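You operate a simulated robot arm through the tools that you are given. There is no shell and no other tool. Be economical: measure what you need, move in short steps, check, and stop when the job is done.

The job below is to be done with a simulated two-armed robot. You get a single attempt, and the scene is never put back.

## Task
Hold the saucepan, pull the sieve off, pan the sweets and return the sugar.
Fine: sweets tipped on the pan, none dropped; all the sugar into the open yellow bin, a spoonful spilt at most; sieve and saucepan on the bench edge, bin shut.

The check looks at the end state, three seconds after you hand in, the way a careful person would. Anything else that was tipped, shoved, dropped, spilled or broken makes it a failure.

## Robot
Two 7-joint arms with two-finger parallel grippers on one trunk, on a base that drives. Base frame: it is fixed to the floor where the robot stands at the start and does not move with it; the origin is under the middle of the robot, x ahead of it, y to its left, z up. Units: cm, rad, N and s.
The left shoulder is at the start at [7, 13.4, 122.6], the right one opposite. With the tool pointing down near the work surface each hand reaches from about 10 to 36 cm from the robot's upright axis, wherever it stands, measured 20 degrees to its own side. Places, roughly: rim of the saucepan with a blue handle [50, 0, 90]; bench edge before the bins [50, 10, 90]; yellow bin [80, 0, 100]; white bin [80, 20, 100]; sieve with a black handle [50, -125, 25]; sieve with a white handle [50, -150, 25]; pan with white handles [-100, -75, 100]; pan with black handles [-225, 0, 50]; pan with blue handles [-500, -500, 100]; pan with green handles [-625, -500, 100]; large pan [-350, -75, 25]. Payload 1.57 kg a hand.
The TCP of each hand is the grasp point between the finger pads, 3 cm short of the fingertips. In the tool frame z runs along the fingers and y along their closing line. The gripper opens to 8 cm. The fingers are 1.7 cm wide and 1.2 cm thick; the gripper's body (4 by 8.2 cm) begins 8 cm behind the TCP.
Orientation is told as [roll, pitch, yaw] about the base's x, y, z axes, in that order, counted from this pose: with the fingers straight down and closing along the base's y, the tool's x points along the base's -x, its y along +y and its z along -z.

## Interface
- The arms move only by the tool play_rows. It takes "left_moves", "right_moves" or both (then of equal length, played together; a hand with none holds still); each is a list of rows, each a list of 6 numbers: the shift along the tool's x, y, z in units of 150 mm (1.0 is 150 mm), then the turn, a rotation vector about the tool's x, y, z in units of 180 degrees (1.0 is 180 degrees). In form: [[dx, dy, dz, ax, ay, az], ...]. A call has 1 to 12 rows; each row is the pose to reach, as a shift and turn from the pose commanded when the call began, along the tool's axes at that moment. "left_gripper" and "right_gripper" are, for a hand that has rows, the gripper command, from -1 (fully open) to 1 (shut), values between in proportion, set as the call begins (left out, the last holds). A call with a number of a shift or a turn outside -1 to 1 is refused whole. Each row takes 0.2 s and may step no farther than 5 cm and 0.15 rad from the row before; otherwise, or with a gripper value out of range, the whole call is refused. Where a pose cannot be reached the arm comes as near as it can. A force on the tool above 40 N (or 10 N above the force at the start of the call, whichever is more), or a blocked arm, ends the call early, and 0.2 s more pass. Each finger travels about 15.3 cm/s and halts on what it meets, pressing with about 28 N; the grip force reading is that of the motor and also rises with nothing between the fingers. The clock runs only during rows and for 0.2 s after the last one: add rows that repeat a pose to give the fingers time. It gives the time, the measured TCP pose, the force on the tool (base axes), the opening and the grip force at its end, in the units of the frame above (readings bear some noise).
- Cameras (640 x 400 px; columns grow to the right, rows downward): "scene" is now at [14.31, 2.34, 146.13]; the picture's right is [0.12, -0.99, 0.00], its down [-0.57, -0.07, -0.82] and it looks along [0.81, 0.10, -0.57] (base axes); focal length 214 px, centre (320, 200). "left" rides on the left gripper at [7.2, 0.7, -12.2] in its tool frame; the picture's right is [-0.09, 1.00, 0.00], its down [-0.84, -0.08, -0.54] and it looks along [-0.54, -0.05, 0.84] (tool axes); focal length 238 px, centre (320, 200). "right" rides on the right gripper at [7.2, -0.7, -12.2] in its tool frame; the picture's right is [0.09, 1.00, 0.00], its down [-0.84, 0.08, -0.54] and it looks along [-0.54, 0.05, 0.84] (tool axes); focal length 238 px, centre (320, 200). There is no depth. A picture from a camera that has moved, and an enlarged one, comes with that camera's place and axes in the base frame and with its lens. The place of the scene camera against the robot may be out by one fixed shift of up to 1.8 cm in any direction.
- grab_frame(camera): a new picture of that camera. The clock stands still meanwhile.
- slide_trunk(by): slides the trunk up (or, below 0, down) by that many cm; the arms and the scene camera ride with it, the base frame stays. It gives what a move gives, with no picture.
- drive_base(legs): drives the robot by 1 to 6 legs, each [ahead, left, turn to the left] in cm, cm and rad, along the robot's own axes; the way and the turn of a leg run together, so that a leg with both is an arc; at most 150 cm and 3.142 rad a leg. The arms and the cameras ride along, it lands a little off, and it stops where it bumps. It gives what a move gives.
- turn_head(pan, tilt): turns the head with the scene camera to pan (to the left, within 1.501 rad either way) and tilt (down, from -0.506 to 1.204), counted from straight ahead of the robot. It gives what a move gives.
- zoom(camera, box): a new picture of the part [left, top, right, bottom] of that camera's present view, enlarged. The clock stands still meanwhile.
- close_job(): hands the job in; it is judged then, once.

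Go step by step. Nothing tells you exact positions but the pictures and the camera data: compare them with the known pose of the tool, close in by small moves and look again before you grip or let go. The budget is 120 turns and 88 pictures, counting those below and the enlarged ones. Unless the task says otherwise, let go and move clear before handing in, and close with one line.

The tools are called as name(argument=value, ...) on one line, values as JSON. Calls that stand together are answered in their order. play_rows: Moves the arms, as the interface text tells. Its arguments: {"type":"object","properties":{"left_moves":{"type":"array","items":{"type":"array","items":{"type":"number"}}},"left_gripper":{"type":"number"},"right_moves":{"type":"array","items":{"type":"array","items":{"type":"number"}}},"right_gripper":{"type":"number"}},"required":[]} The other tools are called the same way: slide_trunk (by) slides the trunk up or down; drive_base (legs) drives the base; turn_head (pan, tilt) turns the head that bears the scene camera; grab_frame (camera) takes a picture; zoom (camera, box) takes an enlarged picture of a part of a camera's view; close_job () hands the job in.

At the start:

```text
time_s: 0.0
left_position: [43.73, 27.53, 134.99]
left_orientation: [0.0, -0.002, -0.001]
left_ft_force: [0.1, -0.1, -0.3]
left_width: 8.01
left_grasp_force: 0.1
right_position: [37.41, -10.64, 137.92]
right_orientation: [0.002, -0.001, -0.002]
right_ft_force: [0.4, -0.4, 0.9]
right_width: 7.99
right_grasp_force: 0.1
trunk travel left (down, up): [-80.0, 14.0]
robot x, y, heading: [-0.05, -0.0, 0.003]
head pan, tilt: [0.12, 0.611]
```

scene: 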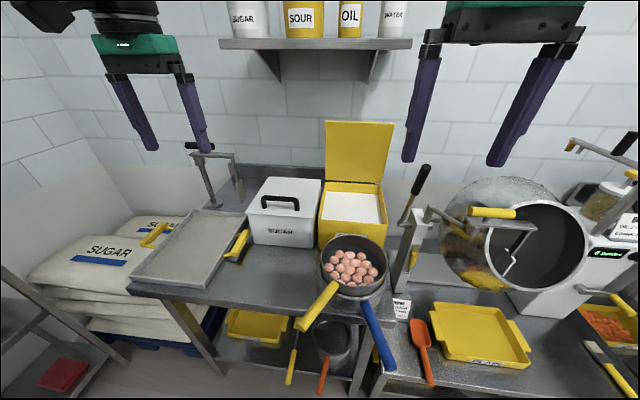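
right: 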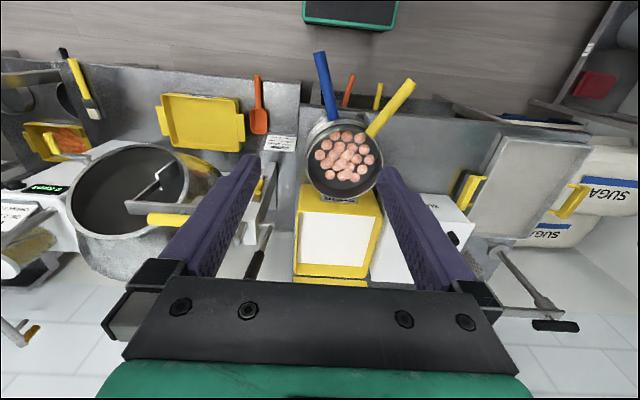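
left: 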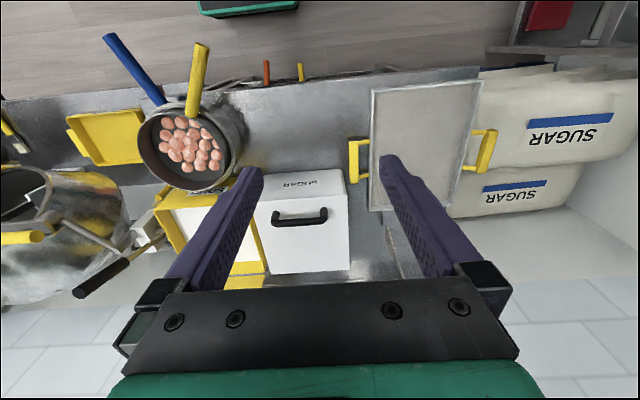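

I see the blue-handled saucepan with a yellow-handled sieve of sweets in it, the open yellow bin behind it, and a tray with yellow handles to the left. I'll enlarge the key parts to read labels and find exact positions.

zoom(camera="scene", box=[270, 110, 430, 210])

zoom(camera="scene", box=[270, 220, 430, 320])

zoom(camera="scene", box=[110, 160, 330, 298])

zoom(camera="scene", box=[380, 160, 640, 400])

```text
4.00 times, centred on (350, 160) of scene
camera zoom: at [14.31, 2.34, 146.13], right [0.12, -0.99, 0.0], down [-0.57, -0.07, -0.82], along [0.81, 0.1, -0.57], focal length 858 px, centre (200, 360)
```

zoom: 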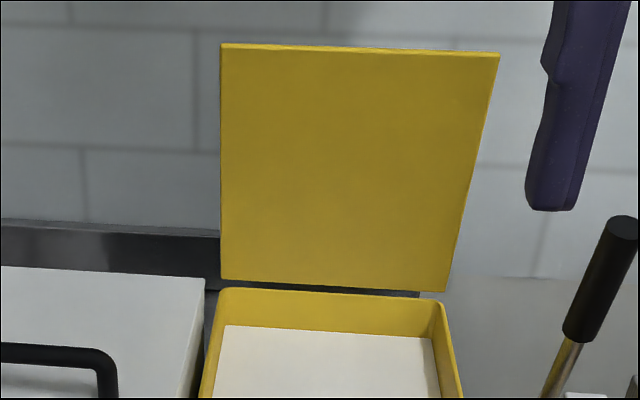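

```text
4.00 times, centred on (350, 270) of scene
camera zoom: at [14.31, 2.34, 146.13], right [0.12, -0.99, 0.0], down [-0.57, -0.07, -0.82], along [0.81, 0.1, -0.57], focal length 858 px, centre (200, -80)
```

zoom: 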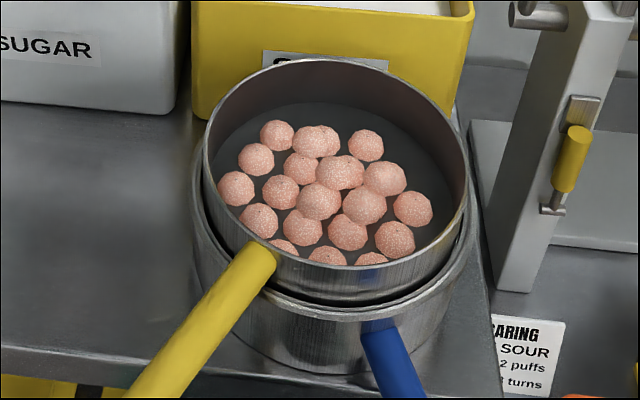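

```text
2.90 times, centred on (220, 229) of scene
camera zoom: at [14.31, 2.34, 146.13], right [0.12, -0.99, 0.0], down [-0.57, -0.07, -0.82], along [0.81, 0.1, -0.57], focal length 622 px, centre (610, 116)
```

zoom: 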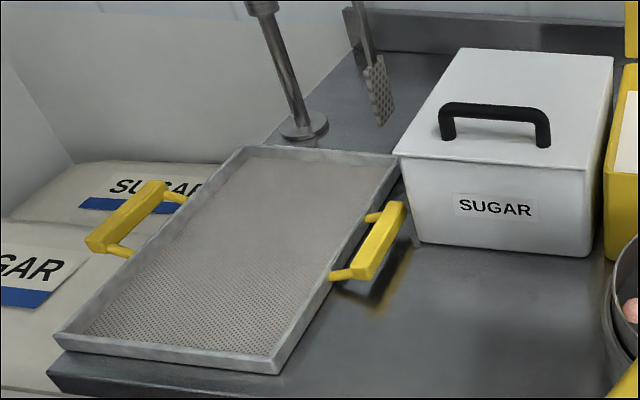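

```text
1.67 times, centred on (510, 280) of scene
camera zoom: at [14.31, 2.34, 146.13], right [0.12, -0.99, 0.0], down [-0.57, -0.07, -0.82], along [0.81, 0.1, -0.57], focal length 358 px, centre (3, 67)
```

zoom: 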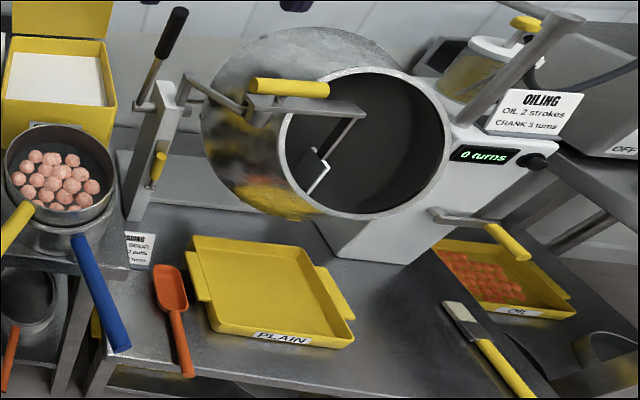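

The sweets sit in the yellow-handled sieve nested in the blue-handled saucepan, and the matching pan is the yellow-handled grey one on the left of the bench. By triangulation the blue handle runs from about [44,-7,90] to [31,-12,93] and the yellow one from about [45,1.5,97] to [34.5,7,97]. I'll back off to get arm room and turn both hands to point forward.

drive_base(legs=[[-28, 0, 0]])

play_rows(left_moves=[[0, 0, 0.05, 0, -0.0455, 0], [0, 0, 0.1, 0, -0.091, 0], [0, 0, 0.15, 0, -0.1365, 0], [0, 0, 0.2, 0, -0.182, 0], [0, 0, 0.25, 0, -0.2275, 0], [0, 0, 0.3, 0, -0.273, 0], [0, 0, 0.35, 0, -0.3185, 0], [0, 0, 0.4, 0, -0.364, 0], [0, 0, 0.45, 0, -0.4095, 0], [0, 0, 0.5, 0, -0.455, 0], [0, 0, 0.55, 0, -0.5, 0]], right_moves=[[0, 0, 0.05, 0, -0.0455, 0], [0, 0, 0.1, 0, -0.091, 0], [0, 0, 0.15, 0, -0.1365, 0], [0, 0, 0.2, 0, -0.182, 0], [0, 0, 0.25, 0, -0.2275, 0], [0, 0, 0.3, 0, -0.273, 0], [0, 0, 0.35, 0, -0.3185, 0], [0, 0, 0.4, 0, -0.364, 0], [0, 0, 0.45, 0, -0.4095, 0], [0, 0, 0.5, 0, -0.455, 0], [0, 0, 0.55, 0, -0.5, 0]])

```text
time_s: 1.9
left_position: [15.9, 27.5, 134.97]
left_orientation: [0.0, 0.0, 0.001]
left_ft_force: [0.6, 0.1, -0.6]
left_width: 8.01
left_grasp_force: 0.1
right_position: [9.96, -10.56, 137.78]
right_orientation: [0.002, 0.002, 0.0]
right_ft_force: [0.2, 0.4, 0.0]
right_width: 8.0
right_grasp_force: 0.0
trunk travel left (down, up): [-80.0, 14.0]
robot x, y, heading: [-27.76, -0.03, -0.0]
head pan, tilt: [0.12, 0.611]
```

```text
time_s: 4.3
left_position: [19.7, 29.96, 129.47]
left_orientation: [1.787, -1.531, -1.751]
left_ft_force: [-0.3, 0.0, -0.5]
left_width: 7.98
left_grasp_force: 0.0
left hand out of reach, approached as far as the arm can: row 8, 9, 10, 11
right_position: [9.59, -8.96, 130.83]
right_orientation: [-0.078, -1.43, 0.12]
right_ft_force: [-0.3, 0.2, 0.6]
right_width: 8.0
right_grasp_force: 0.0
right hand out of reach, approached as far as the arm can: row 11
trunk travel left (down, up): [-80.0, 14.0]
robot x, y, heading: [-27.67, 0.12, 0.003]
head pan, tilt: [0.12, 0.611]
```

The arms were just a little too folded for that pose. I'll extend both forward and down while rolling the grippers so they close vertically.

play_rows(left_moves=[[0.07, 0, 0.06, 0, 0, 0.0455], [0.14, 0, 0.12, 0, 0, 0.091], [0.21, 0, 0.18, 0, 0, 0.1365], [0.28, 0, 0.24, 0, 0, 0.182], [0.35, 0, 0.3, 0, 0, 0.2275], [0.42, 0, 0.36, 0, 0, 0.273], [0.49, 0, 0.42, 0, 0, 0.3185], [0.56, 0, 0.48, 0, 0, 0.364], [0.63, 0, 0.54, 0, 0, 0.4095], [0.7, 0, 0.6, 0, 0, 0.455], [0.77, 0, 0.66, 0, 0, 0.5]], right_moves=[[0.07, 0, 0.07, 0, 0, -0.0455], [0.14, 0, 0.14, 0, 0, -0.091], [0.21, 0, 0.21, 0, 0, -0.1365], [0.28, 0, 0.28, 0, 0, -0.182], [0.35, 0, 0.35, 0, 0, -0.2275], [0.42, 0, 0.42, 0, 0, -0.273], [0.49, 0, 0.49, 0, 0, -0.3185], [0.56, 0, 0.56, 0, 0, -0.364], [0.63, 0, 0.63, 0, 0, -0.4095], [0.7, 0, 0.7, 0, 0, -0.455], [0.77, 0, 0.77, 0, 0, -0.5]])

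grab_frame(camera="scene")

grab_frame(camera="right")

grab_frame(camera="left")

```text
time_s: 6.8
left_position: [30.02, 29.23, 117.41]
left_orientation: [1.573, 0.001, -1.568]
left_ft_force: [0.5, -0.4, -0.7]
left_width: 8.02
left_grasp_force: 0.0
right_position: [19.3, -8.36, 117.87]
right_orientation: [-1.428, 0.017, 1.614]
right_ft_force: [-0.1, 0.6, 0.5]
right_width: 8.0
right_grasp_force: 0.0
trunk travel left (down, up): [-80.0, 14.0]
robot x, y, heading: [-28.3, 0.39, 0.004]
head pan, tilt: [0.12, 0.611]
```

```text
80 pictures are left
camera scene: at [-13.53, 2.49, 146.12], right [0.12, -0.99, 0.0], down [-0.57, -0.07, -0.82], along [0.81, 0.1, -0.57], focal length 214 px, centre (320, 200)
```

scene: 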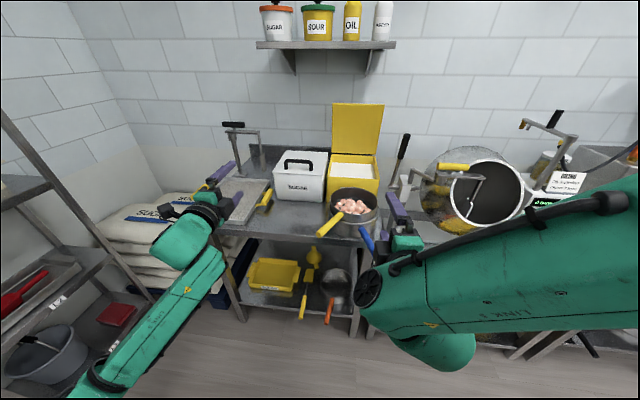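

```text
79 pictures are left
camera right: at [7.5, -16.02, 120.23], right [-0.14, -0.11, -0.98], down [-0.58, 0.81, -0.01], along [0.8, 0.57, -0.18], focal length 238 px, centre (320, 200)
```

right: 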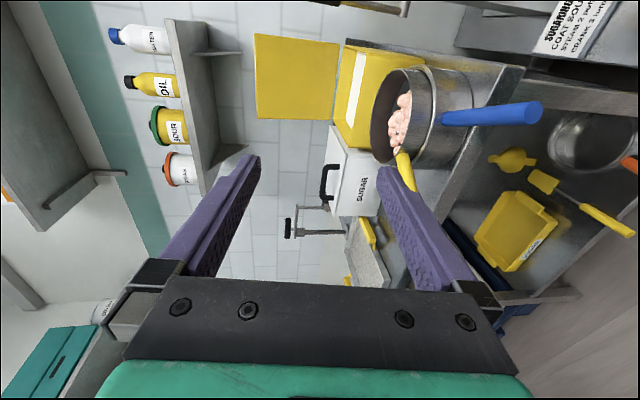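

```text
78 pictures are left
camera left: at [17.71, 36.28, 118.17], right [0.0, -0.09, 1.0], down [-0.54, -0.84, -0.08], along [0.84, -0.54, -0.05], focal length 238 px, centre (320, 200)
```

left: 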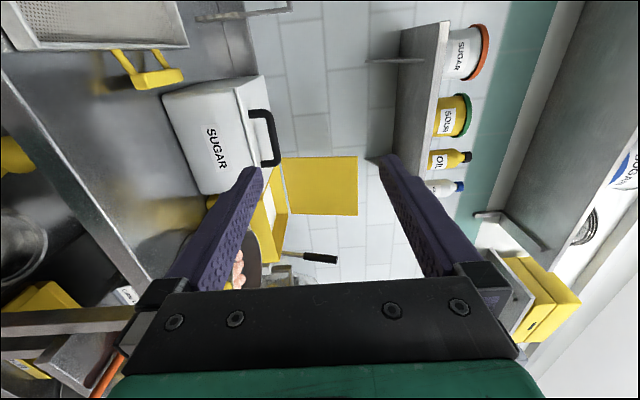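

Both hands point forward with vertical closing, clear of everything, and the handle positions agree with this view. I'll slide the trunk down to bring the hands to handle height, then check.

slide_trunk(by=-23)

play_rows(right_moves=[[0.04, 0, 0, 0, -0.02, 0], [0.08, 0, 0, 0, -0.04, 0], [0.12, 0, 0, 0, -0.06, 0], [0.16, 0, 0, 0, -0.088, 0], [0.2, 0, 0, 0, -0.088, 0], [0.22, 0, 0, 0, -0.088, 0]], left_moves=[[0, 0, 0, 0, 0.03, 0], [-0.05, 0, 0, 0, 0.06, 0], [-0.1, 0, 0, 0, 0.09, 0], [-0.15, 0, 0, 0, 0.12, 0], [-0.2, 0, 0, 0, 0.148, 0], [-0.25, 0, 0, 0, 0.148, 0]])

grab_frame(camera="scene")

grab_frame(camera="right")

grab_frame(camera="left")

```text
time_s: 9.2
left_position: [29.94, 28.96, 94.47]
left_orientation: [1.572, -0.001, -1.569]
left_ft_force: [-0.4, 0.1, -0.3]
left_width: 7.99
left_grasp_force: 0.1
right_position: [19.27, -8.45, 94.88]
right_orientation: [-1.429, 0.012, 1.613]
right_ft_force: [-0.6, 0.0, 0.3]
right_width: 7.99
right_grasp_force: 0.1
trunk travel left (down, up): [-57.0, 37.0]
robot x, y, heading: [-28.03, 0.02, -0.001]
head pan, tilt: [0.12, 0.611]
```

```text
time_s: 10.6
left_position: [29.9, 25.38, 94.41]
left_orientation: [1.572, -0.004, -1.103]
left_ft_force: [0.0, -0.2, 0.5]
left_width: 8.0
left_grasp_force: 0.0
right_position: [19.94, -11.63, 94.93]
right_orientation: [-1.433, -0.025, 1.888]
right_ft_force: [0.0, -0.3, 0.4]
right_width: 8.0
right_grasp_force: 0.0
right hand out of reach, approached as far as the arm can: row 3, 4, 5, 6
trunk travel left (down, up): [-57.0, 37.0]
robot x, y, heading: [-28.05, 0.05, 0.004]
head pan, tilt: [0.12, 0.611]
```

```text
77 pictures are left
camera scene: at [-13.62, 2.4, 123.13], right [0.12, -0.99, 0.0], down [-0.57, -0.07, -0.82], along [0.81, 0.1, -0.57], focal length 214 px, centre (320, 200)
```

scene: 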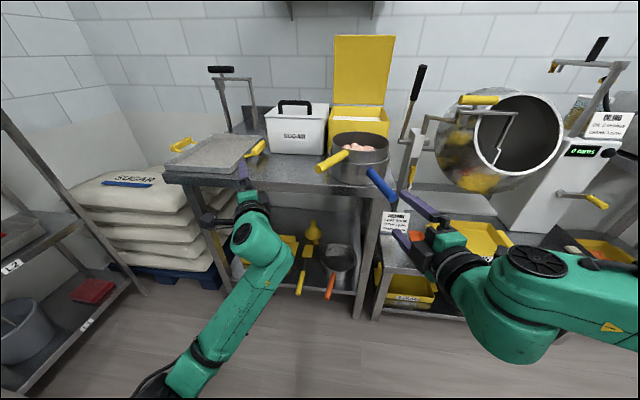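

```text
76 pictures are left
camera right: at [10.68, -22.27, 97.13], right [-0.11, -0.11, -0.99], down [-0.78, 0.62, 0.02], along [0.61, 0.77, -0.15], focal length 238 px, centre (320, 200)
```

right: 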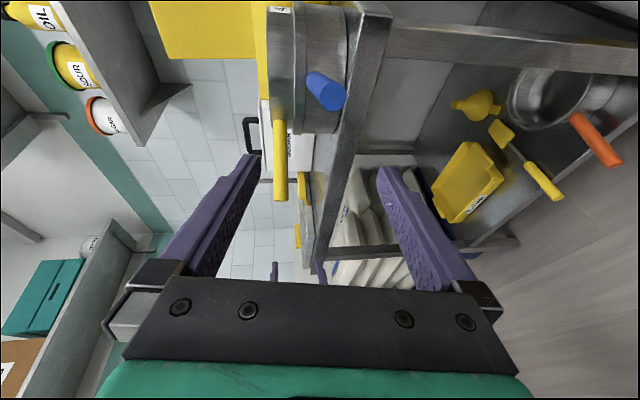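

```text
75 pictures are left
camera left: at [15.7, 26.26, 95.3], right [0.04, -0.08, 1.0], down [-0.11, -0.99, -0.08], along [0.99, -0.1, -0.05], focal length 238 px, centre (320, 200)
```

left: 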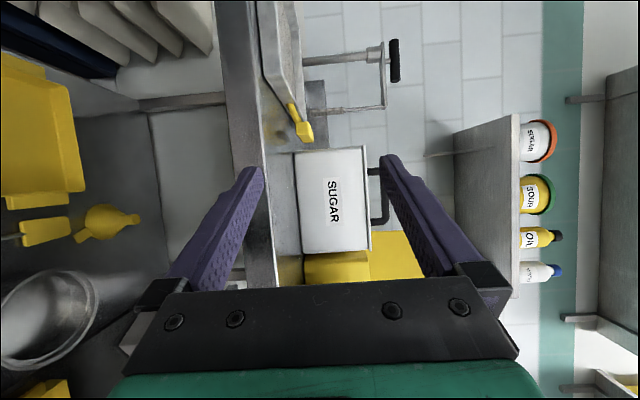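

I turned the left hand the wrong way, so I'll correct it to point along the yellow handle and bring both hands to pre-grasp spots about 10 cm short of their grips.

play_rows(left_moves=[[-0.125, 0.02, -0.055, 0, -0.037, 0], [-0.25, 0.04, -0.11, 0, -0.074, 0], [-0.375, 0.06, -0.165, 0, -0.111, 0], [-0.5, 0.085, -0.22, 0, -0.148, 0], [-0.625, 0.11, -0.275, 0, -0.185, 0], [-0.75, 0.13, -0.33, 0, -0.222, 0], [-0.875, 0.15, -0.385, 0, -0.26, 0], [-1.0, 0.173, -0.44, 0, -0.297, 0]], right_moves=[[0.03, 0.01, 0.06, 0, 0, 0], [0.06, 0.01, 0.12, 0, 0, 0], [0.09, 0.02, 0.18, 0, 0, 0], [0.12, 0.02, 0.25, 0, 0, 0], [0.15, 0.03, 0.32, 0, 0, 0], [0.18, 0.03, 0.38, 0, 0, 0], [0.2, 0.04, 0.45, 0, 0, 0], [0.23, 0.045, 0.514, 0, 0, 0]])

grab_frame(camera="right")

grab_frame(camera="left")

zoom(camera="scene", box=[260, 100, 460, 225])

```text
time_s: 12.4
left_position: [30.97, 8.66, 96.98]
left_orientation: [1.573, 0.0, -2.037]
left_ft_force: [-1.0, -0.7, -0.1]
left_width: 7.96
left_grasp_force: 0.0
right_position: [26.34, -13.46, 94.66]
right_orientation: [-1.426, -0.027, 1.885]
right_ft_force: [0.2, -0.2, -0.2]
right_width: 8.01
right_grasp_force: 0.0
right hand out of reach, approached as far as the arm can: row 4, 5, 6, 7, 8
trunk travel left (down, up): [-57.0, 37.0]
robot x, y, heading: [-27.84, 0.01, -0.001]
head pan, tilt: [0.12, 0.611]
```

```text
74 pictures are left
camera right: at [17.01, -24.08, 96.81], right [-0.12, -0.11, -0.99], down [-0.78, 0.63, 0.02], along [0.62, 0.77, -0.16], focal length 238 px, centre (320, 200)
```

right: 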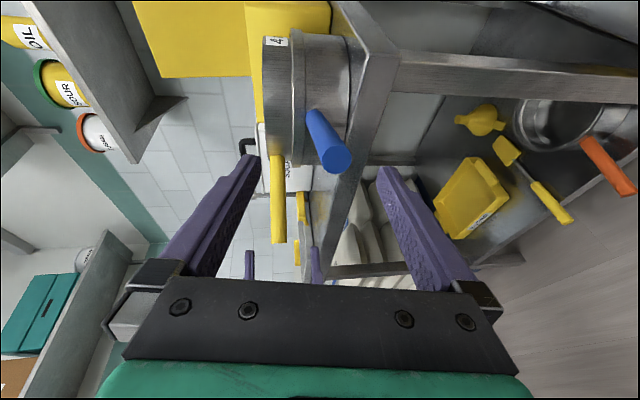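

```text
73 pictures are left
camera left: at [23.15, 20.66, 97.77], right [-0.04, -0.08, 1.0], down [-0.86, -0.5, -0.08], along [0.51, -0.86, -0.05], focal length 238 px, centre (320, 200)
```

left: 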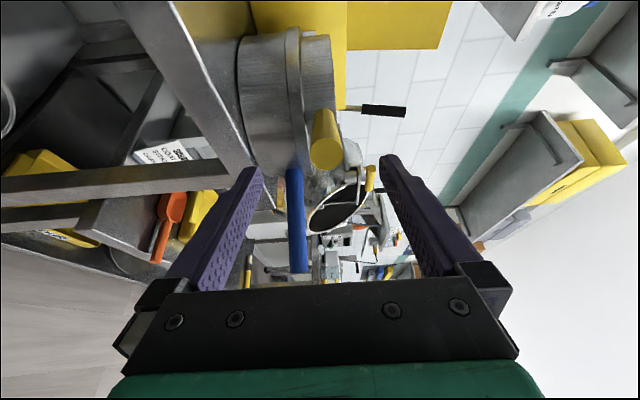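

```text
3.20 times, centred on (360, 162) of scene
camera zoom: at [-13.56, 2.32, 123.12], right [0.12, -0.99, 0.0], down [-0.57, -0.07, -0.82], along [0.81, 0.1, -0.57], focal length 686 px, centre (192, 320)
```

zoom: 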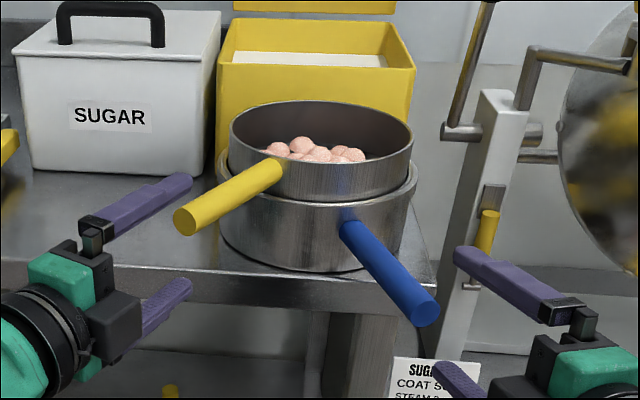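

The right arm is folded against its limit, so I'll back off 12 cm more for room and then bring both hands up again.

drive_base(legs=[[-12, 0, 0]])

play_rows(right_moves=[[0.0, 0, 0.2, 0, 0, 0], [0.0, 0, 0.4, 0, 0, 0], [0.0, 0, 0.6, 0, 0, 0], [0.0, 0, 0.75, 0, 0, 0]], left_moves=[[0.0, 0, 0.15, 0, 0, 0], [0.0, 0, 0.3, 0, 0, 0], [0.0, 0, 0.45, 0, 0, 0], [0.0, 0, 0.55, 0, 0, 0]])

```text
time_s: 13.6
left_position: [19.19, 8.66, 96.97]
left_orientation: [1.572, -0.001, -2.036]
left_ft_force: [-0.3, 0.4, -0.1]
left_width: 8.02
left_grasp_force: 0.0
right_position: [14.55, -13.52, 94.75]
right_orientation: [-1.428, -0.027, 1.885]
right_ft_force: [-0.5, 0.0, -0.7]
right_width: 8.01
right_grasp_force: 0.0
trunk travel left (down, up): [-57.0, 37.0]
robot x, y, heading: [-39.58, -0.37, 0.001]
head pan, tilt: [0.12, 0.611]
```

```text
time_s: 14.6
left_position: [26.62, 5.13, 96.86]
left_orientation: [1.571, 0.001, -2.037]
left_ft_force: [0.6, -0.4, 0.0]
left_width: 8.0
left_grasp_force: 0.0
right_position: [25.46, -10.89, 93.95]
right_orientation: [-1.422, -0.025, 1.883]
right_ft_force: [0.0, -0.5, -0.7]
right_width: 7.98
right_grasp_force: 0.0
right hand out of reach, approached as far as the arm can: row 2, 3, 4
trunk travel left (down, up): [-57.0, 37.0]
robot x, y, heading: [-39.75, -0.1, 0.001]
head pan, tilt: [0.12, 0.611]
```

Right is close but slightly off its commanded spot; I'll shift both hands onto their handle lines and check whether the right arm follows.

play_rows(right_moves=[[0.05, 0.01, 0.07, 0, 0, 0], [0.1, 0.02, 0.14, 0, 0, 0], [0.163, 0.035, 0.206, 0, 0, 0], [0.163, 0.035, 0.206, 0, 0, 0]], left_moves=[[0.12, 0, 0.05, 0, 0, 0], [0.24, 0, 0.1, 0, 0, 0], [0.35, 0, 0.145, 0, 0, 0], [0.35, 0, 0.145, 0, 0, 0]])

```text
time_s: 15.6
left_position: [30.83, 8.79, 96.98]
left_orientation: [1.574, 0.001, -2.036]
left_ft_force: [-0.9, -0.2, 0.4]
left_width: 8.02
left_grasp_force: 0.1
right_position: [28.52, -12.4, 93.68]
right_orientation: [-1.422, -0.027, 1.883]
right_ft_force: [0.5, -0.9, -0.4]
right_width: 7.98
right_grasp_force: 0.0
right hand out of reach, approached as far as the arm can: row 1, 2, 3, 4
trunk travel left (down, up): [-57.0, 37.0]
robot x, y, heading: [-39.31, -0.1, 0.003]
head pan, tilt: [0.12, 0.611]
```

Right is within 1 cm of the pre-grasp. I'll look through both hand cameras to check alignment with the handles.

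grab_frame(camera="right")

grab_frame(camera="left")

zoom(camera="scene", box=[260, 100, 460, 225])

```text
71 pictures are left
camera right: at [19.18, -23.0, 95.94], right [-0.12, -0.11, -0.99], down [-0.78, 0.63, 0.03], along [0.62, 0.77, -0.16], focal length 238 px, centre (320, 200)
```

right: 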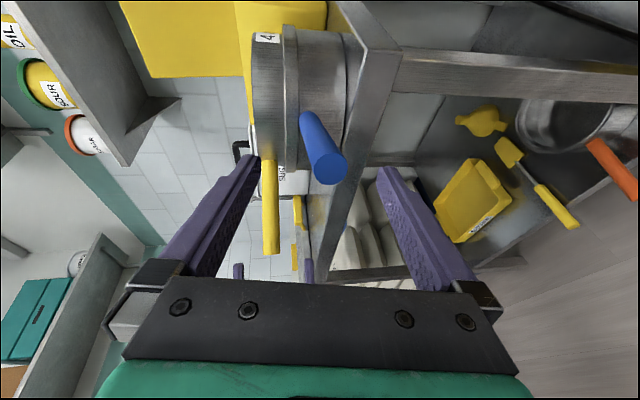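

```text
70 pictures are left
camera left: at [23.05, 20.78, 97.92], right [-0.04, -0.08, 1.0], down [-0.86, -0.5, -0.08], along [0.51, -0.86, -0.05], focal length 238 px, centre (320, 200)
```

left: 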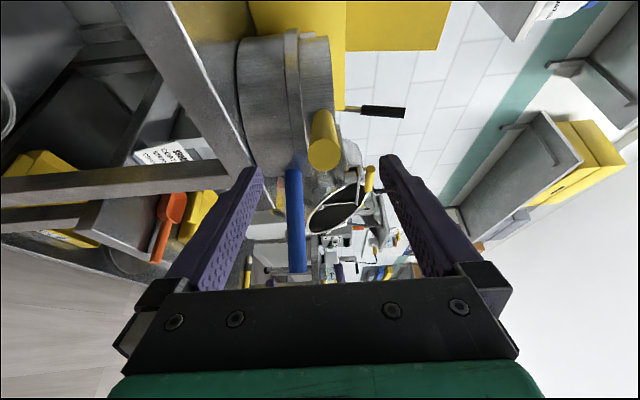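

```text
3.20 times, centred on (360, 162) of scene
camera zoom: at [-25.34, 2.29, 123.13], right [0.12, -0.99, 0.0], down [-0.57, -0.07, -0.82], along [0.81, 0.1, -0.57], focal length 686 px, centre (192, 320)
```

zoom: 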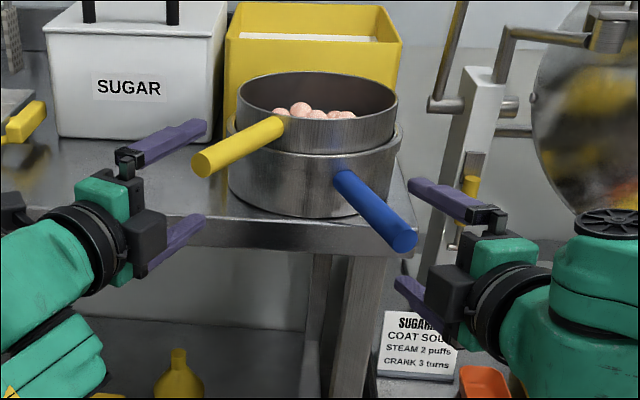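

The handles are both nearly level: blue at z≈92.6, yellow at z≈97.5. I'll level the right tool and slide both hands along their handles to the grip points, then check before closing.

play_rows(right_moves=[[0, 0, 0.1, 0.015, 0, 0], [0, -0.01, 0.2, 0.03, 0, 0], [0.01, -0.02, 0.3, 0.045, 0, 0], [0.017, -0.024, 0.42, 0.045, 0, 0], [0.017, -0.024, 0.54, 0.045, 0, 0], [0.017, -0.024, 0.66, 0.045, 0, 0], [0.017, -0.024, 0.66, 0.045, 0, 0]], left_moves=[[0.02, 0.035, 0.1, 0, -0.008, 0], [0.02, 0.035, 0.2, 0, -0.016, 0], [0.02, 0.035, 0.3, 0, -0.016, 0], [0.02, 0.035, 0.42, 0, -0.016, 0], [0.02, 0.035, 0.54, 0, -0.016, 0], [0.02, 0.035, 0.675, 0, -0.016, 0], [0.02, 0.035, 0.675, 0, -0.016, 0]])

grab_frame(camera="right")

grab_frame(camera="left")

```text
time_s: 17.2
left_position: [39.88, 4.27, 97.84]
left_orientation: [1.575, 0.002, -2.089]
left_ft_force: [0.2, 0.4, -0.2]
left_width: 7.99
left_grasp_force: 0.0
right_position: [40.67, -8.77, 95.21]
right_orientation: [-1.544, -0.034, 1.886]
right_ft_force: [0.0, 0.3, -0.4]
right_width: 8.02
right_grasp_force: 0.0
right hand out of reach, approached as far as the arm can: row 1, 2, 3, 4, 5, 6, 7
trunk travel left (down, up): [-57.0, 37.0]
robot x, y, heading: [-39.92, -0.32, 0.001]
head pan, tilt: [0.12, 0.611]
```

```text
68 pictures are left
camera right: at [31.24, -19.46, 95.94], right [-0.01, -0.06, -1.0], down [-0.78, 0.63, -0.04], along [0.63, 0.78, -0.05], focal length 238 px, centre (320, 200)
```

right: 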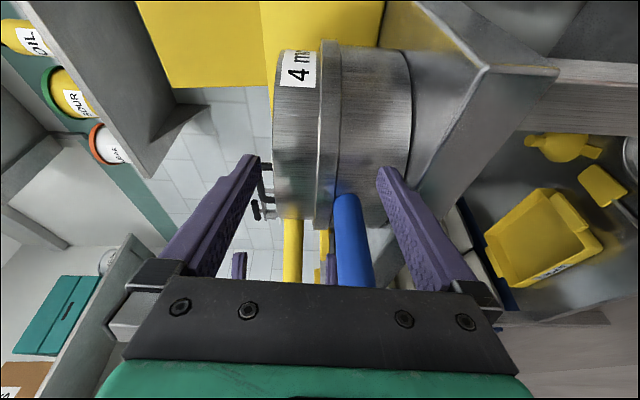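

```text
67 pictures are left
camera left: at [32.71, 16.67, 98.66], right [-0.05, -0.08, 1.0], down [-0.88, -0.46, -0.08], along [0.46, -0.88, -0.05], focal length 238 px, centre (320, 200)
```

left: 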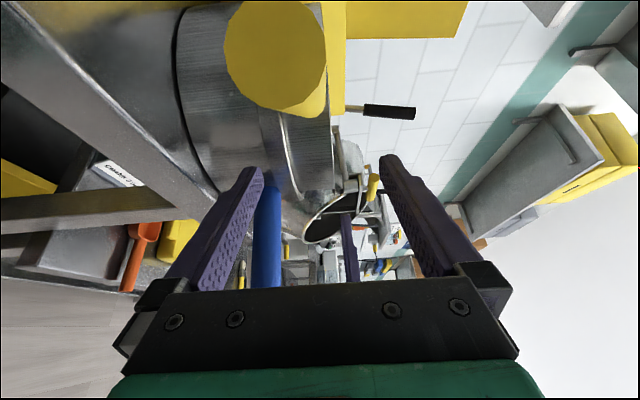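

The left view doesn't match what I expected; the yellow handle appears beside the hand rather than between the fingers. I'll check with the scene camera before doing anything else.

zoom(camera="scene", box=[260, 90, 460, 215])

```text
3.20 times, centred on (360, 152) of scene
camera zoom: at [-25.48, 2.21, 123.16], right [0.12, -0.99, 0.0], down [-0.57, -0.07, -0.82], along [0.81, 0.1, -0.57], focal length 686 px, centre (192, 352)
```

zoom: 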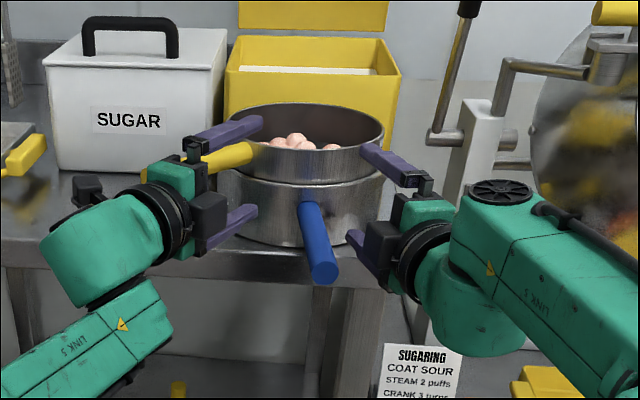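

The right hand ran 3 cm farther than asked and nudged the pan round: the blue handle now points straight at the robot and the yellow one more to the left, with nothing spilt. I'll back both hands off and measure again.

play_rows(right_moves=[[0, 0, -0.15, 0, 0, 0], [0, 0, -0.3, 0, 0, 0], [0, 0, -0.45, 0, 0, 0], [0, 0, -0.6, 0, 0, 0], [0.0, 0, -0.8, 0, 0, 0]], left_moves=[[-0.05, 0, -0.1, 0, 0, 0], [-0.05, 0, -0.25, 0, 0, 0], [-0.05, 0, -0.45, 0, 0, 0], [-0.05, 0, -0.65, 0, 0, 0], [-0.05, 0, -0.85, 0, 0, 0]])

grab_frame(camera="right")

grab_frame(camera="left")

zoom(camera="scene", box=[260, 90, 460, 215])

```text
time_s: 18.4
left_position: [28.44, 10.08, 97.71]
left_orientation: [1.575, 0.001, -2.089]
left_ft_force: [-0.2, -0.2, 0.3]
left_width: 8.0
left_grasp_force: 0.0
right_position: [36.68, -10.2, 100.22]
right_orientation: [-1.557, -0.029, 1.882]
right_ft_force: [-0.2, -0.5, -0.5]
right_width: 8.0
right_grasp_force: 0.1
right hand out of reach, approached as far as the arm can: row 1, 2, 3, 4, 5
trunk travel left (down, up): [-57.0, 37.0]
robot x, y, heading: [-39.49, -0.55, 0.002]
head pan, tilt: [0.12, 0.611]
```

```text
65 pictures are left
camera right: at [27.14, -20.81, 100.8], right [0.01, -0.07, -1.0], down [-0.77, 0.63, -0.05], along [0.63, 0.77, -0.05], focal length 238 px, centre (320, 200)
```

right: 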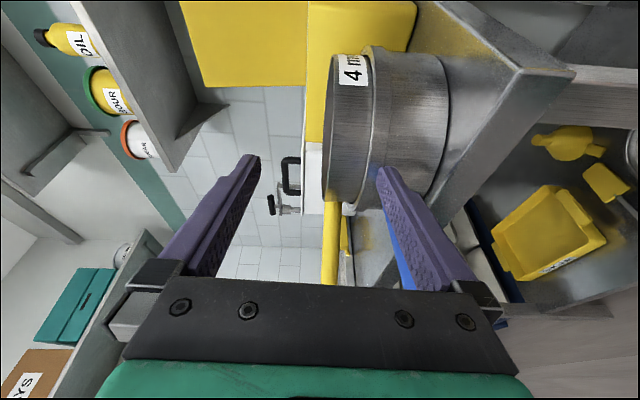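

```text
64 pictures are left
camera left: at [21.14, 22.35, 98.5], right [-0.05, -0.08, 1.0], down [-0.88, -0.46, -0.08], along [0.47, -0.88, -0.05], focal length 238 px, centre (320, 200)
```

left: 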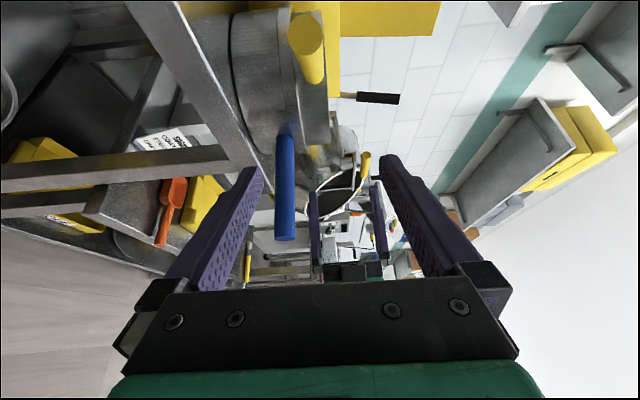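

```text
3.20 times, centred on (360, 152) of scene
camera zoom: at [-25.46, 2.35, 123.15], right [0.12, -0.99, 0.0], down [-0.57, -0.07, -0.82], along [0.81, 0.1, -0.57], focal length 686 px, centre (192, 352)
```

zoom: 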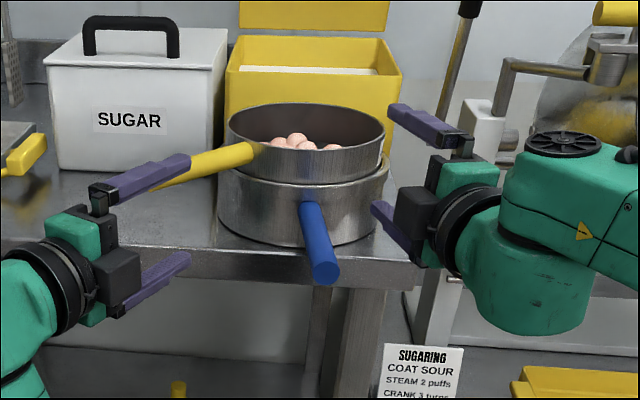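

The right arm is stuck against a joint limit with this roll. I'll roll the right hand back towards its neutral roll while drawing it away, and keep the left still.

play_rows(right_moves=[[0.03, 0, -0.05, 0, 0, 0.045], [0.06, 0, -0.1, 0, 0, 0.09], [0.1, 0, -0.15, 0, 0, 0.135], [0.14, 0, -0.2, 0, 0, 0.18], [0.18, 0, -0.25, 0, 0, 0.225], [0.2, 0, -0.3, 0, 0, 0.27], [0.2, 0, -0.35, 0, 0, 0.315], [0.2, 0, -0.4, 0, 0, 0.36], [0.2, 0, -0.45, 0, 0, 0.405], [0.2, 0, -0.5, 0, 0, 0.45], [0.2, 0, -0.5, 0, 0, 0.5]])

grab_frame(camera="scene")

```text
refused: row 11 steps farther than a row can; nothing moved
```

```text
62 pictures are left
camera scene: at [-25.46, 2.35, 123.15], right [0.12, -0.99, 0.0], down [-0.57, -0.07, -0.82], along [0.81, 0.1, -0.57], focal length 214 px, centre (320, 200)
```

scene: 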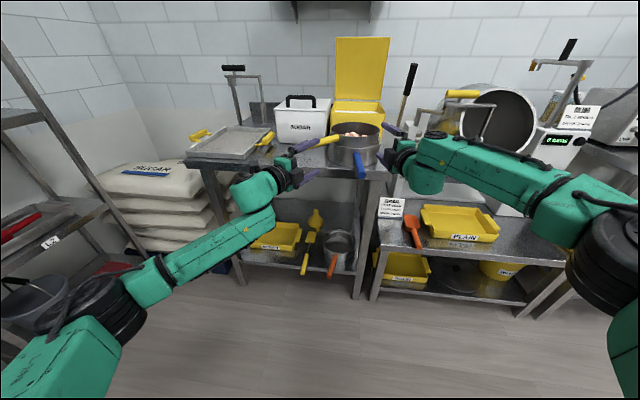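

The right arm's elbow swings out wide to the right while the left's hangs down. I'll repeat the right roll with a smaller last step.

play_rows(right_moves=[[0.03, 0, -0.05, 0, 0, 0.045], [0.06, 0, -0.1, 0, 0, 0.09], [0.1, 0, -0.15, 0, 0, 0.135], [0.14, 0, -0.2, 0, 0, 0.18], [0.18, 0, -0.25, 0, 0, 0.225], [0.2, 0, -0.3, 0, 0, 0.27], [0.2, 0, -0.35, 0, 0, 0.315], [0.2, 0, -0.4, 0, 0, 0.36], [0.2, 0, -0.45, 0, 0, 0.405], [0.2, 0, -0.5, 0, 0, 0.45], [0.2, 0, -0.5, 0, 0, 0.495]])

```text
time_s: 20.8
left_position: [28.43, 10.0, 97.58]
left_orientation: [1.573, 0.001, -2.086]
left_ft_force: [0.0, -0.1, -0.3]
left_width: 8.01
left_grasp_force: 0.0
right_position: [30.53, -15.53, 100.13]
right_orientation: [1.333, -1.559, -1.02]
right_ft_force: [0.0, 0.6, 0.4]
right_width: 7.98
right_grasp_force: 0.0
trunk travel left (down, up): [-57.0, 37.0]
robot x, y, heading: [-39.6, 0.23, -0.003]
head pan, tilt: [0.12, 0.611]
```

Reach is fine with this roll, so I'll turn the right hand on the same way by a quarter turn, giving a vertical closing with its camera on the left, while drawing back a little.

play_rows(right_moves=[[0, 0.03, -0.04, 0, 0, 0.045], [0, 0.06, -0.08, 0, 0, 0.09], [0, 0.1, -0.12, 0, 0, 0.135], [0, 0.14, -0.16, 0, 0, 0.18], [0, 0.18, -0.2, 0, 0, 0.225], [0, 0.22, -0.24, 0, 0, 0.27], [0, 0.26, -0.28, 0, 0, 0.315], [0, 0.3, -0.32, 0, 0, 0.36], [0, 0.33, -0.34, 0, 0, 0.405], [0, 0.355, -0.34, 0, 0, 0.45], [0, 0.355, -0.34, 0, 0, 0.495]])

```text
time_s: 23.2
left_position: [28.54, 10.02, 97.73]
left_orientation: [1.572, 0.0, -2.086]
left_ft_force: [0.8, 0.1, -0.3]
left_width: 7.98
left_grasp_force: 0.1
right_position: [24.18, -12.1, 100.27]
right_orientation: [1.569, -0.003, -1.26]
right_ft_force: [-1.2, 1.1, 0.5]
right_width: 8.02
right_grasp_force: 0.1
trunk travel left (down, up): [-57.0, 37.0]
robot x, y, heading: [-39.38, -0.14, -0.001]
head pan, tilt: [0.12, 0.611]
```

The right arm now reaches comfortably. I'll line it up just short of the blue handle's end, then look.

play_rows(right_moves=[[0.1, -0.13, 0.06, 0, -0.02, 0], [0.2, -0.26, 0.12, 0, -0.04, 0], [0.32, -0.39, 0.19, 0, -0.063, 0], [0.43, -0.513, 0.264, 0, -0.063, 0], [0.43, -0.513, 0.264, 0, -0.063, 0]])

grab_frame(camera="right")

zoom(camera="left", box=[200, 0, 440, 300])

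zoom(camera="scene", box=[260, 90, 460, 215])

```text
time_s: 24.4
left_position: [28.4, 10.02, 97.64]
left_orientation: [1.573, 0.0, -2.09]
left_ft_force: [-0.3, 0.5, 0.5]
left_width: 8.0
left_grasp_force: 0.1
right_position: [24.5, -9.76, 97.66]
right_orientation: [1.569, -0.006, -1.34]
right_ft_force: [-0.2, 0.3, -1.0]
right_width: 8.0
right_grasp_force: 0.0
right hand out of reach, approached as far as the arm can: row 2, 3, 4, 5
trunk travel left (down, up): [-57.0, 37.0]
robot x, y, heading: [-39.87, 0.03, 0.003]
head pan, tilt: [0.12, 0.611]
```

```text
61 pictures are left
camera right: at [10.84, -5.47, 96.91], right [-0.02, 0.1, 1.0], down [-0.34, -0.94, 0.08], along [0.94, -0.33, 0.05], focal length 238 px, centre (320, 200)
```

right: 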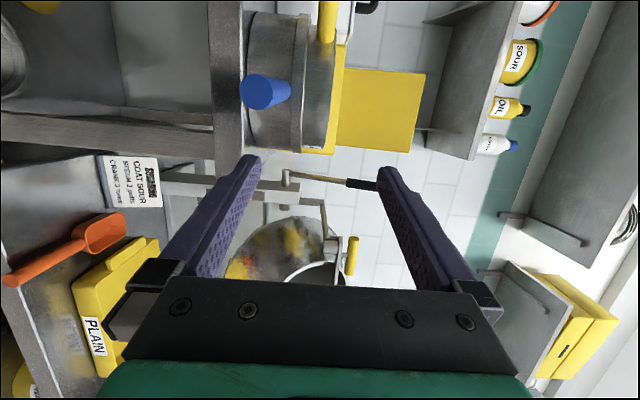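

```text
1.33 times, centred on (320, 150) of left
camera zoom: at [21.29, 22.28, 98.41], right [-0.05, -0.08, 1.0], down [-0.88, -0.46, -0.08], along [0.46, -0.88, -0.05], focal length 318 px, centre (320, 267)
```

zoom: 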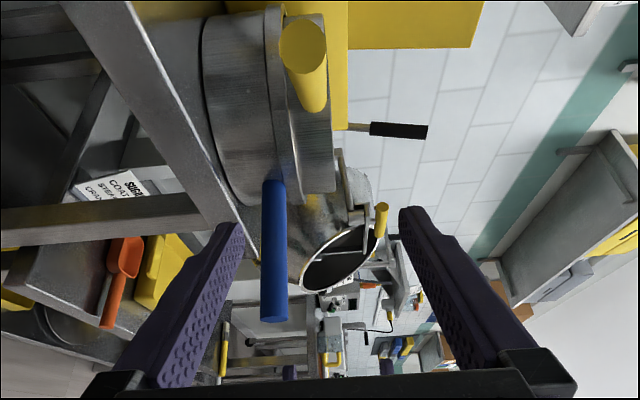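

```text
3.20 times, centred on (360, 152) of scene
camera zoom: at [-25.33, 2.3, 123.13], right [0.12, -0.99, 0.0], down [-0.57, -0.07, -0.82], along [0.81, 0.1, -0.57], focal length 686 px, centre (192, 352)
```

zoom: 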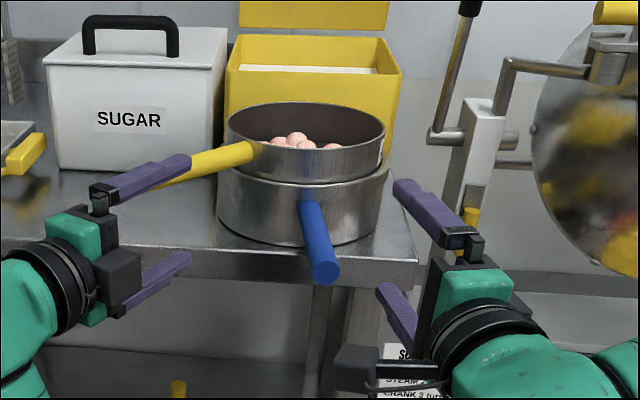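

The right arm stalls whenever it goes below shoulder height. I'll lower the trunk 10 cm so that the hands work a bit above the shoulder, then retry the line-up.

slide_trunk(by=-10)

play_rows(right_moves=[[0.08, 0.08, 0, 0, 0, 0], [0.16, 0.16, 0.02, 0, -0.015, 0], [0.24, 0.25, 0.04, 0, -0.035, 0], [0.31, 0.33, 0.08, 0, -0.035, 0], [0.31, 0.33, 0.08, 0, -0.035, 0]])

```text
time_s: 25.7
left_position: [28.32, 10.09, 87.6]
left_orientation: [1.573, 0.001, -2.088]
left_ft_force: [0.2, -0.4, 0.2]
left_width: 8.01
left_grasp_force: 0.1
right_position: [24.52, -9.69, 87.81]
right_orientation: [1.57, -0.009, -1.34]
right_ft_force: [0.2, 0.1, -0.5]
right_width: 8.02
right_grasp_force: 0.1
trunk travel left (down, up): [-47.0, 47.0]
robot x, y, heading: [-39.7, -0.05, 0.0]
head pan, tilt: [0.12, 0.611]
```

```text
time_s: 26.9
left_position: [28.41, 9.96, 87.54]
left_orientation: [1.573, 0.0, -2.088]
left_ft_force: [0.1, 0.5, 0.4]
left_width: 8.0
left_grasp_force: 0.1
right_position: [25.56, -13.33, 88.12]
right_orientation: [1.593, -0.102, -1.45]
right_ft_force: [0.0, 1.0, 0.2]
right_width: 7.99
right_grasp_force: 0.0
right hand out of reach, approached as far as the arm can: row 2, 3, 4, 5
trunk travel left (down, up): [-47.0, 47.0]
robot x, y, heading: [-39.39, -0.29, 0.003]
head pan, tilt: [0.12, 0.611]
```

The right wrist seems over-bent because the elbow is folded out to the side. Extending the arm should straighten it, so I'll back the base another 14 cm and then reach forward.

drive_base(legs=[[-14, 0, 0]])

play_rows(right_moves=[[0, 0.08, 0.2, 0, 0, 0], [0, 0.16, 0.4, 0, 0, 0], [0, 0.24, 0.6, 0, 0, 0], [0, 0.3, 0.75, 0, 0, 0], [0.05, 0.3, 0.8, 0, 0, 0]], left_moves=[[0, 0.1, 0, 0, 0, 0], [0, 0.2, 0, 0, 0, 0], [0, 0.3, 0, 0, 0, 0], [0, 0.4, 0, 0, 0, 0], [0, 0.5, 0, 0, 0, 0]])

grab_frame(camera="scene")

```text
time_s: 28.3
left_position: [14.25, 10.01, 87.66]
left_orientation: [1.574, 0.002, -2.084]
left_ft_force: [-0.1, 0.3, 0.0]
left_width: 8.01
left_grasp_force: 0.0
right_position: [11.59, -13.11, 88.48]
right_orientation: [1.596, -0.097, -1.448]
right_ft_force: [0.5, -0.2, 0.8]
right_width: 8.02
right_grasp_force: 0.0
trunk travel left (down, up): [-47.0, 47.0]
robot x, y, heading: [-53.58, -0.2, 0.004]
head pan, tilt: [0.12, 0.611]
```

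```text
time_s: 29.5
left_position: [14.31, 9.98, 95.12]
left_orientation: [1.573, 0.0, -2.083]
left_ft_force: [0.0, 0.5, -0.3]
left_width: 7.99
left_grasp_force: 0.1
right_position: [19.37, -12.14, 91.32]
right_orientation: [1.612, -0.097, -1.44]
right_ft_force: [0.2, 0.0, -1.1]
right_width: 8.01
right_grasp_force: 0.0
right hand out of reach, approached as far as the arm can: row 2, 3, 4, 5
trunk travel left (down, up): [-47.0, 47.0]
robot x, y, heading: [-53.91, -0.08, 0.003]
head pan, tilt: [0.12, 0.611]
```

```text
58 pictures are left
camera scene: at [-39.39, 2.31, 113.13], right [0.12, -0.99, 0.0], down [-0.57, -0.07, -0.82], along [0.81, 0.1, -0.57], focal length 214 px, centre (320, 200)
```

scene: 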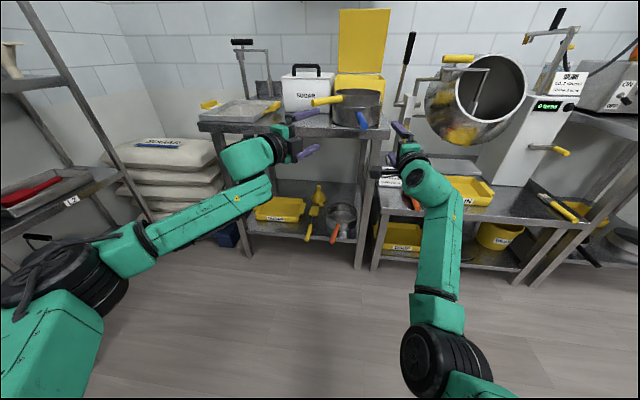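

The right elbow has now dropped into the same sort of posture as the left one. I'll roll the right hand back to neutral here to free it, then decide on the final roll.

play_rows(right_moves=[[0, 0, 0, 0, 0, -0.045], [0, 0, 0, 0, 0, -0.09], [0, 0, 0, 0, 0, -0.135], [0, 0, 0, 0, 0, -0.18], [0, 0, 0, 0, 0, -0.225], [0, 0, 0, 0, 0, -0.27], [0, 0, 0, 0, 0, -0.315], [0, 0, 0, 0, 0, -0.36], [0, 0, 0, 0, 0, -0.405], [0, 0, 0, 0, 0, -0.45], [0, 0, 0, 0, 0, -0.495]])

```text
time_s: 31.9
left_position: [14.38, 10.11, 95.08]
left_orientation: [1.571, 0.0, -2.086]
left_ft_force: [-0.8, 0.7, 0.9]
left_width: 8.0
left_grasp_force: 0.0
right_position: [19.57, -12.71, 91.52]
right_orientation: [-1.899, -1.494, 2.028]
right_ft_force: [0.8, 0.1, -1.0]
right_width: 8.04
right_grasp_force: 0.0
right hand out of reach, approached as far as the arm can: row 1, 3, 4, 5, 6, 7, 8, 9, 10, 11
trunk travel left (down, up): [-47.0, 47.0]
robot x, y, heading: [-53.68, -0.09, 0.004]
head pan, tilt: [0.12, 0.611]
```

The right tool now lies almost exactly along the new blue-handle direction. I'll move the left hand out of the way and try bringing the right hand onto the handle line with this roll.

play_rows(right_moves=[[-0.02, 0.1, 0.08, 0, 0, 0], [-0.04, 0.2, 0.16, 0, 0, 0], [-0.06, 0.3, 0.25, 0, 0, 0], [-0.08, 0.4, 0.34, 0, 0, 0], [-0.097, 0.473, 0.427, 0, 0, 0], [-0.097, 0.473, 0.427, 0, 0, 0]], left_moves=[[0.15, 0, 0, 0, 0, 0], [0.3, 0, 0, 0, 0, 0], [0.45, 0, 0, 0, 0, 0], [0.6, 0, 0, 0, 0, 0], [0.7, 0, 0, 0, 0, 0], [0.7, 0, 0, 0, 0, 0]])

```text
time_s: 33.3
left_position: [19.55, 18.97, 95.44]
left_orientation: [1.573, 0.004, -2.086]
left_ft_force: [-0.1, -1.1, -0.6]
left_width: 7.99
left_grasp_force: 0.1
right_position: [22.28, -0.89, 89.93]
right_orientation: [-0.978, -1.517, 1.206]
right_ft_force: [0.2, 0.2, -0.3]
right_width: 8.01
right_grasp_force: 0.0
right hand out of reach, approached as far as the arm can: row 1, 2, 3, 4, 5
trunk travel left (down, up): [-47.0, 47.0]
robot x, y, heading: [-53.57, -0.27, 0.003]
head pan, tilt: [0.12, 0.611]
```

The right arm has come free and is tracking its commands again. I'll now place it precisely on the handle line just short of the end and look.

play_rows(right_moves=[[-0.06, -0.1, 0.04, 0.012, 0, 0], [-0.12, -0.2, 0.09, 0.024, 0, 0], [-0.17, -0.31, 0.144, 0.036, 0, 0], [-0.17, -0.31, 0.144, 0.036, 0, 0]])

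grab_frame(camera="right")

grab_frame(camera="left")

zoom(camera="scene", box=[240, 60, 440, 185])

```text
time_s: 34.3
left_position: [19.54, 19.26, 95.29]
left_orientation: [1.574, 0.0, -2.086]
left_ft_force: [0.2, 0.4, 0.4]
left_width: 8.01
left_grasp_force: 0.1
right_position: [26.75, -8.68, 96.12]
right_orientation: [-1.98, -1.485, 1.993]
right_ft_force: [-0.2, -0.2, -0.5]
right_width: 8.0
right_grasp_force: 0.2
right hand out of reach, approached as far as the arm can: row 3, 4
trunk travel left (down, up): [-47.0, 47.0]
robot x, y, heading: [-53.57, 0.04, 0.004]
head pan, tilt: [0.12, 0.611]
```

```text
57 pictures are left
camera right: at [14.67, -10.21, 88.56], right [-0.01, 0.99, -0.17], down [-0.57, 0.14, 0.81], along [0.82, 0.1, 0.56], focal length 238 px, centre (320, 200)
```

right: 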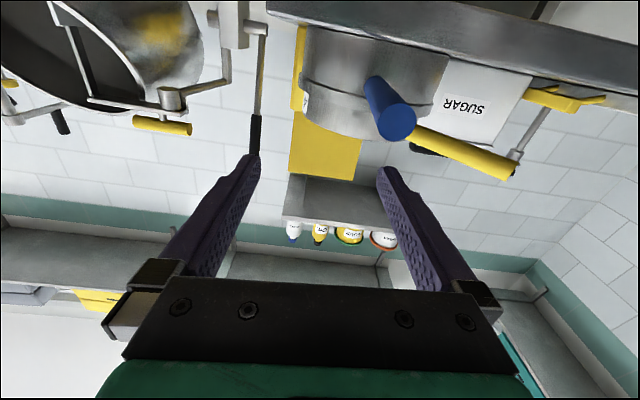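

```text
56 pictures are left
camera left: at [12.37, 31.51, 96.03], right [-0.05, -0.08, 1.0], down [-0.88, -0.46, -0.08], along [0.47, -0.88, -0.05], focal length 238 px, centre (320, 200)
```

left: 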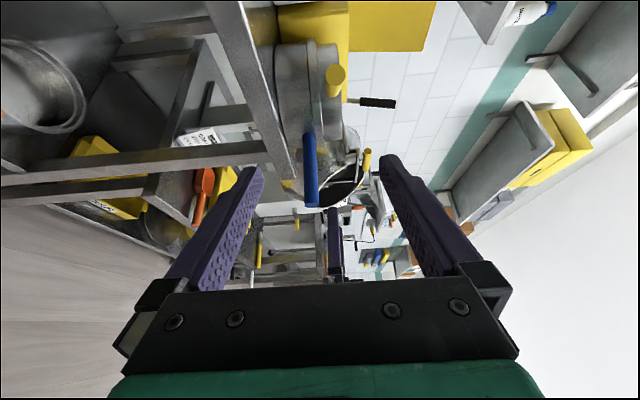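

```text
3.20 times, centred on (340, 122) of scene
camera zoom: at [-39.33, 2.34, 113.12], right [0.12, -0.99, 0.0], down [-0.57, -0.07, -0.82], along [0.81, 0.1, -0.57], focal length 686 px, centre (256, 448)
```

zoom: 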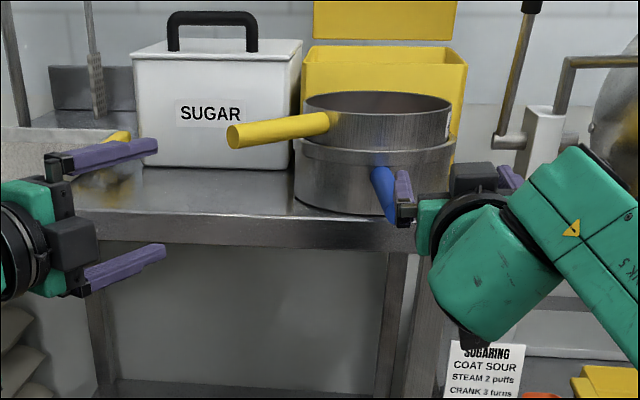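

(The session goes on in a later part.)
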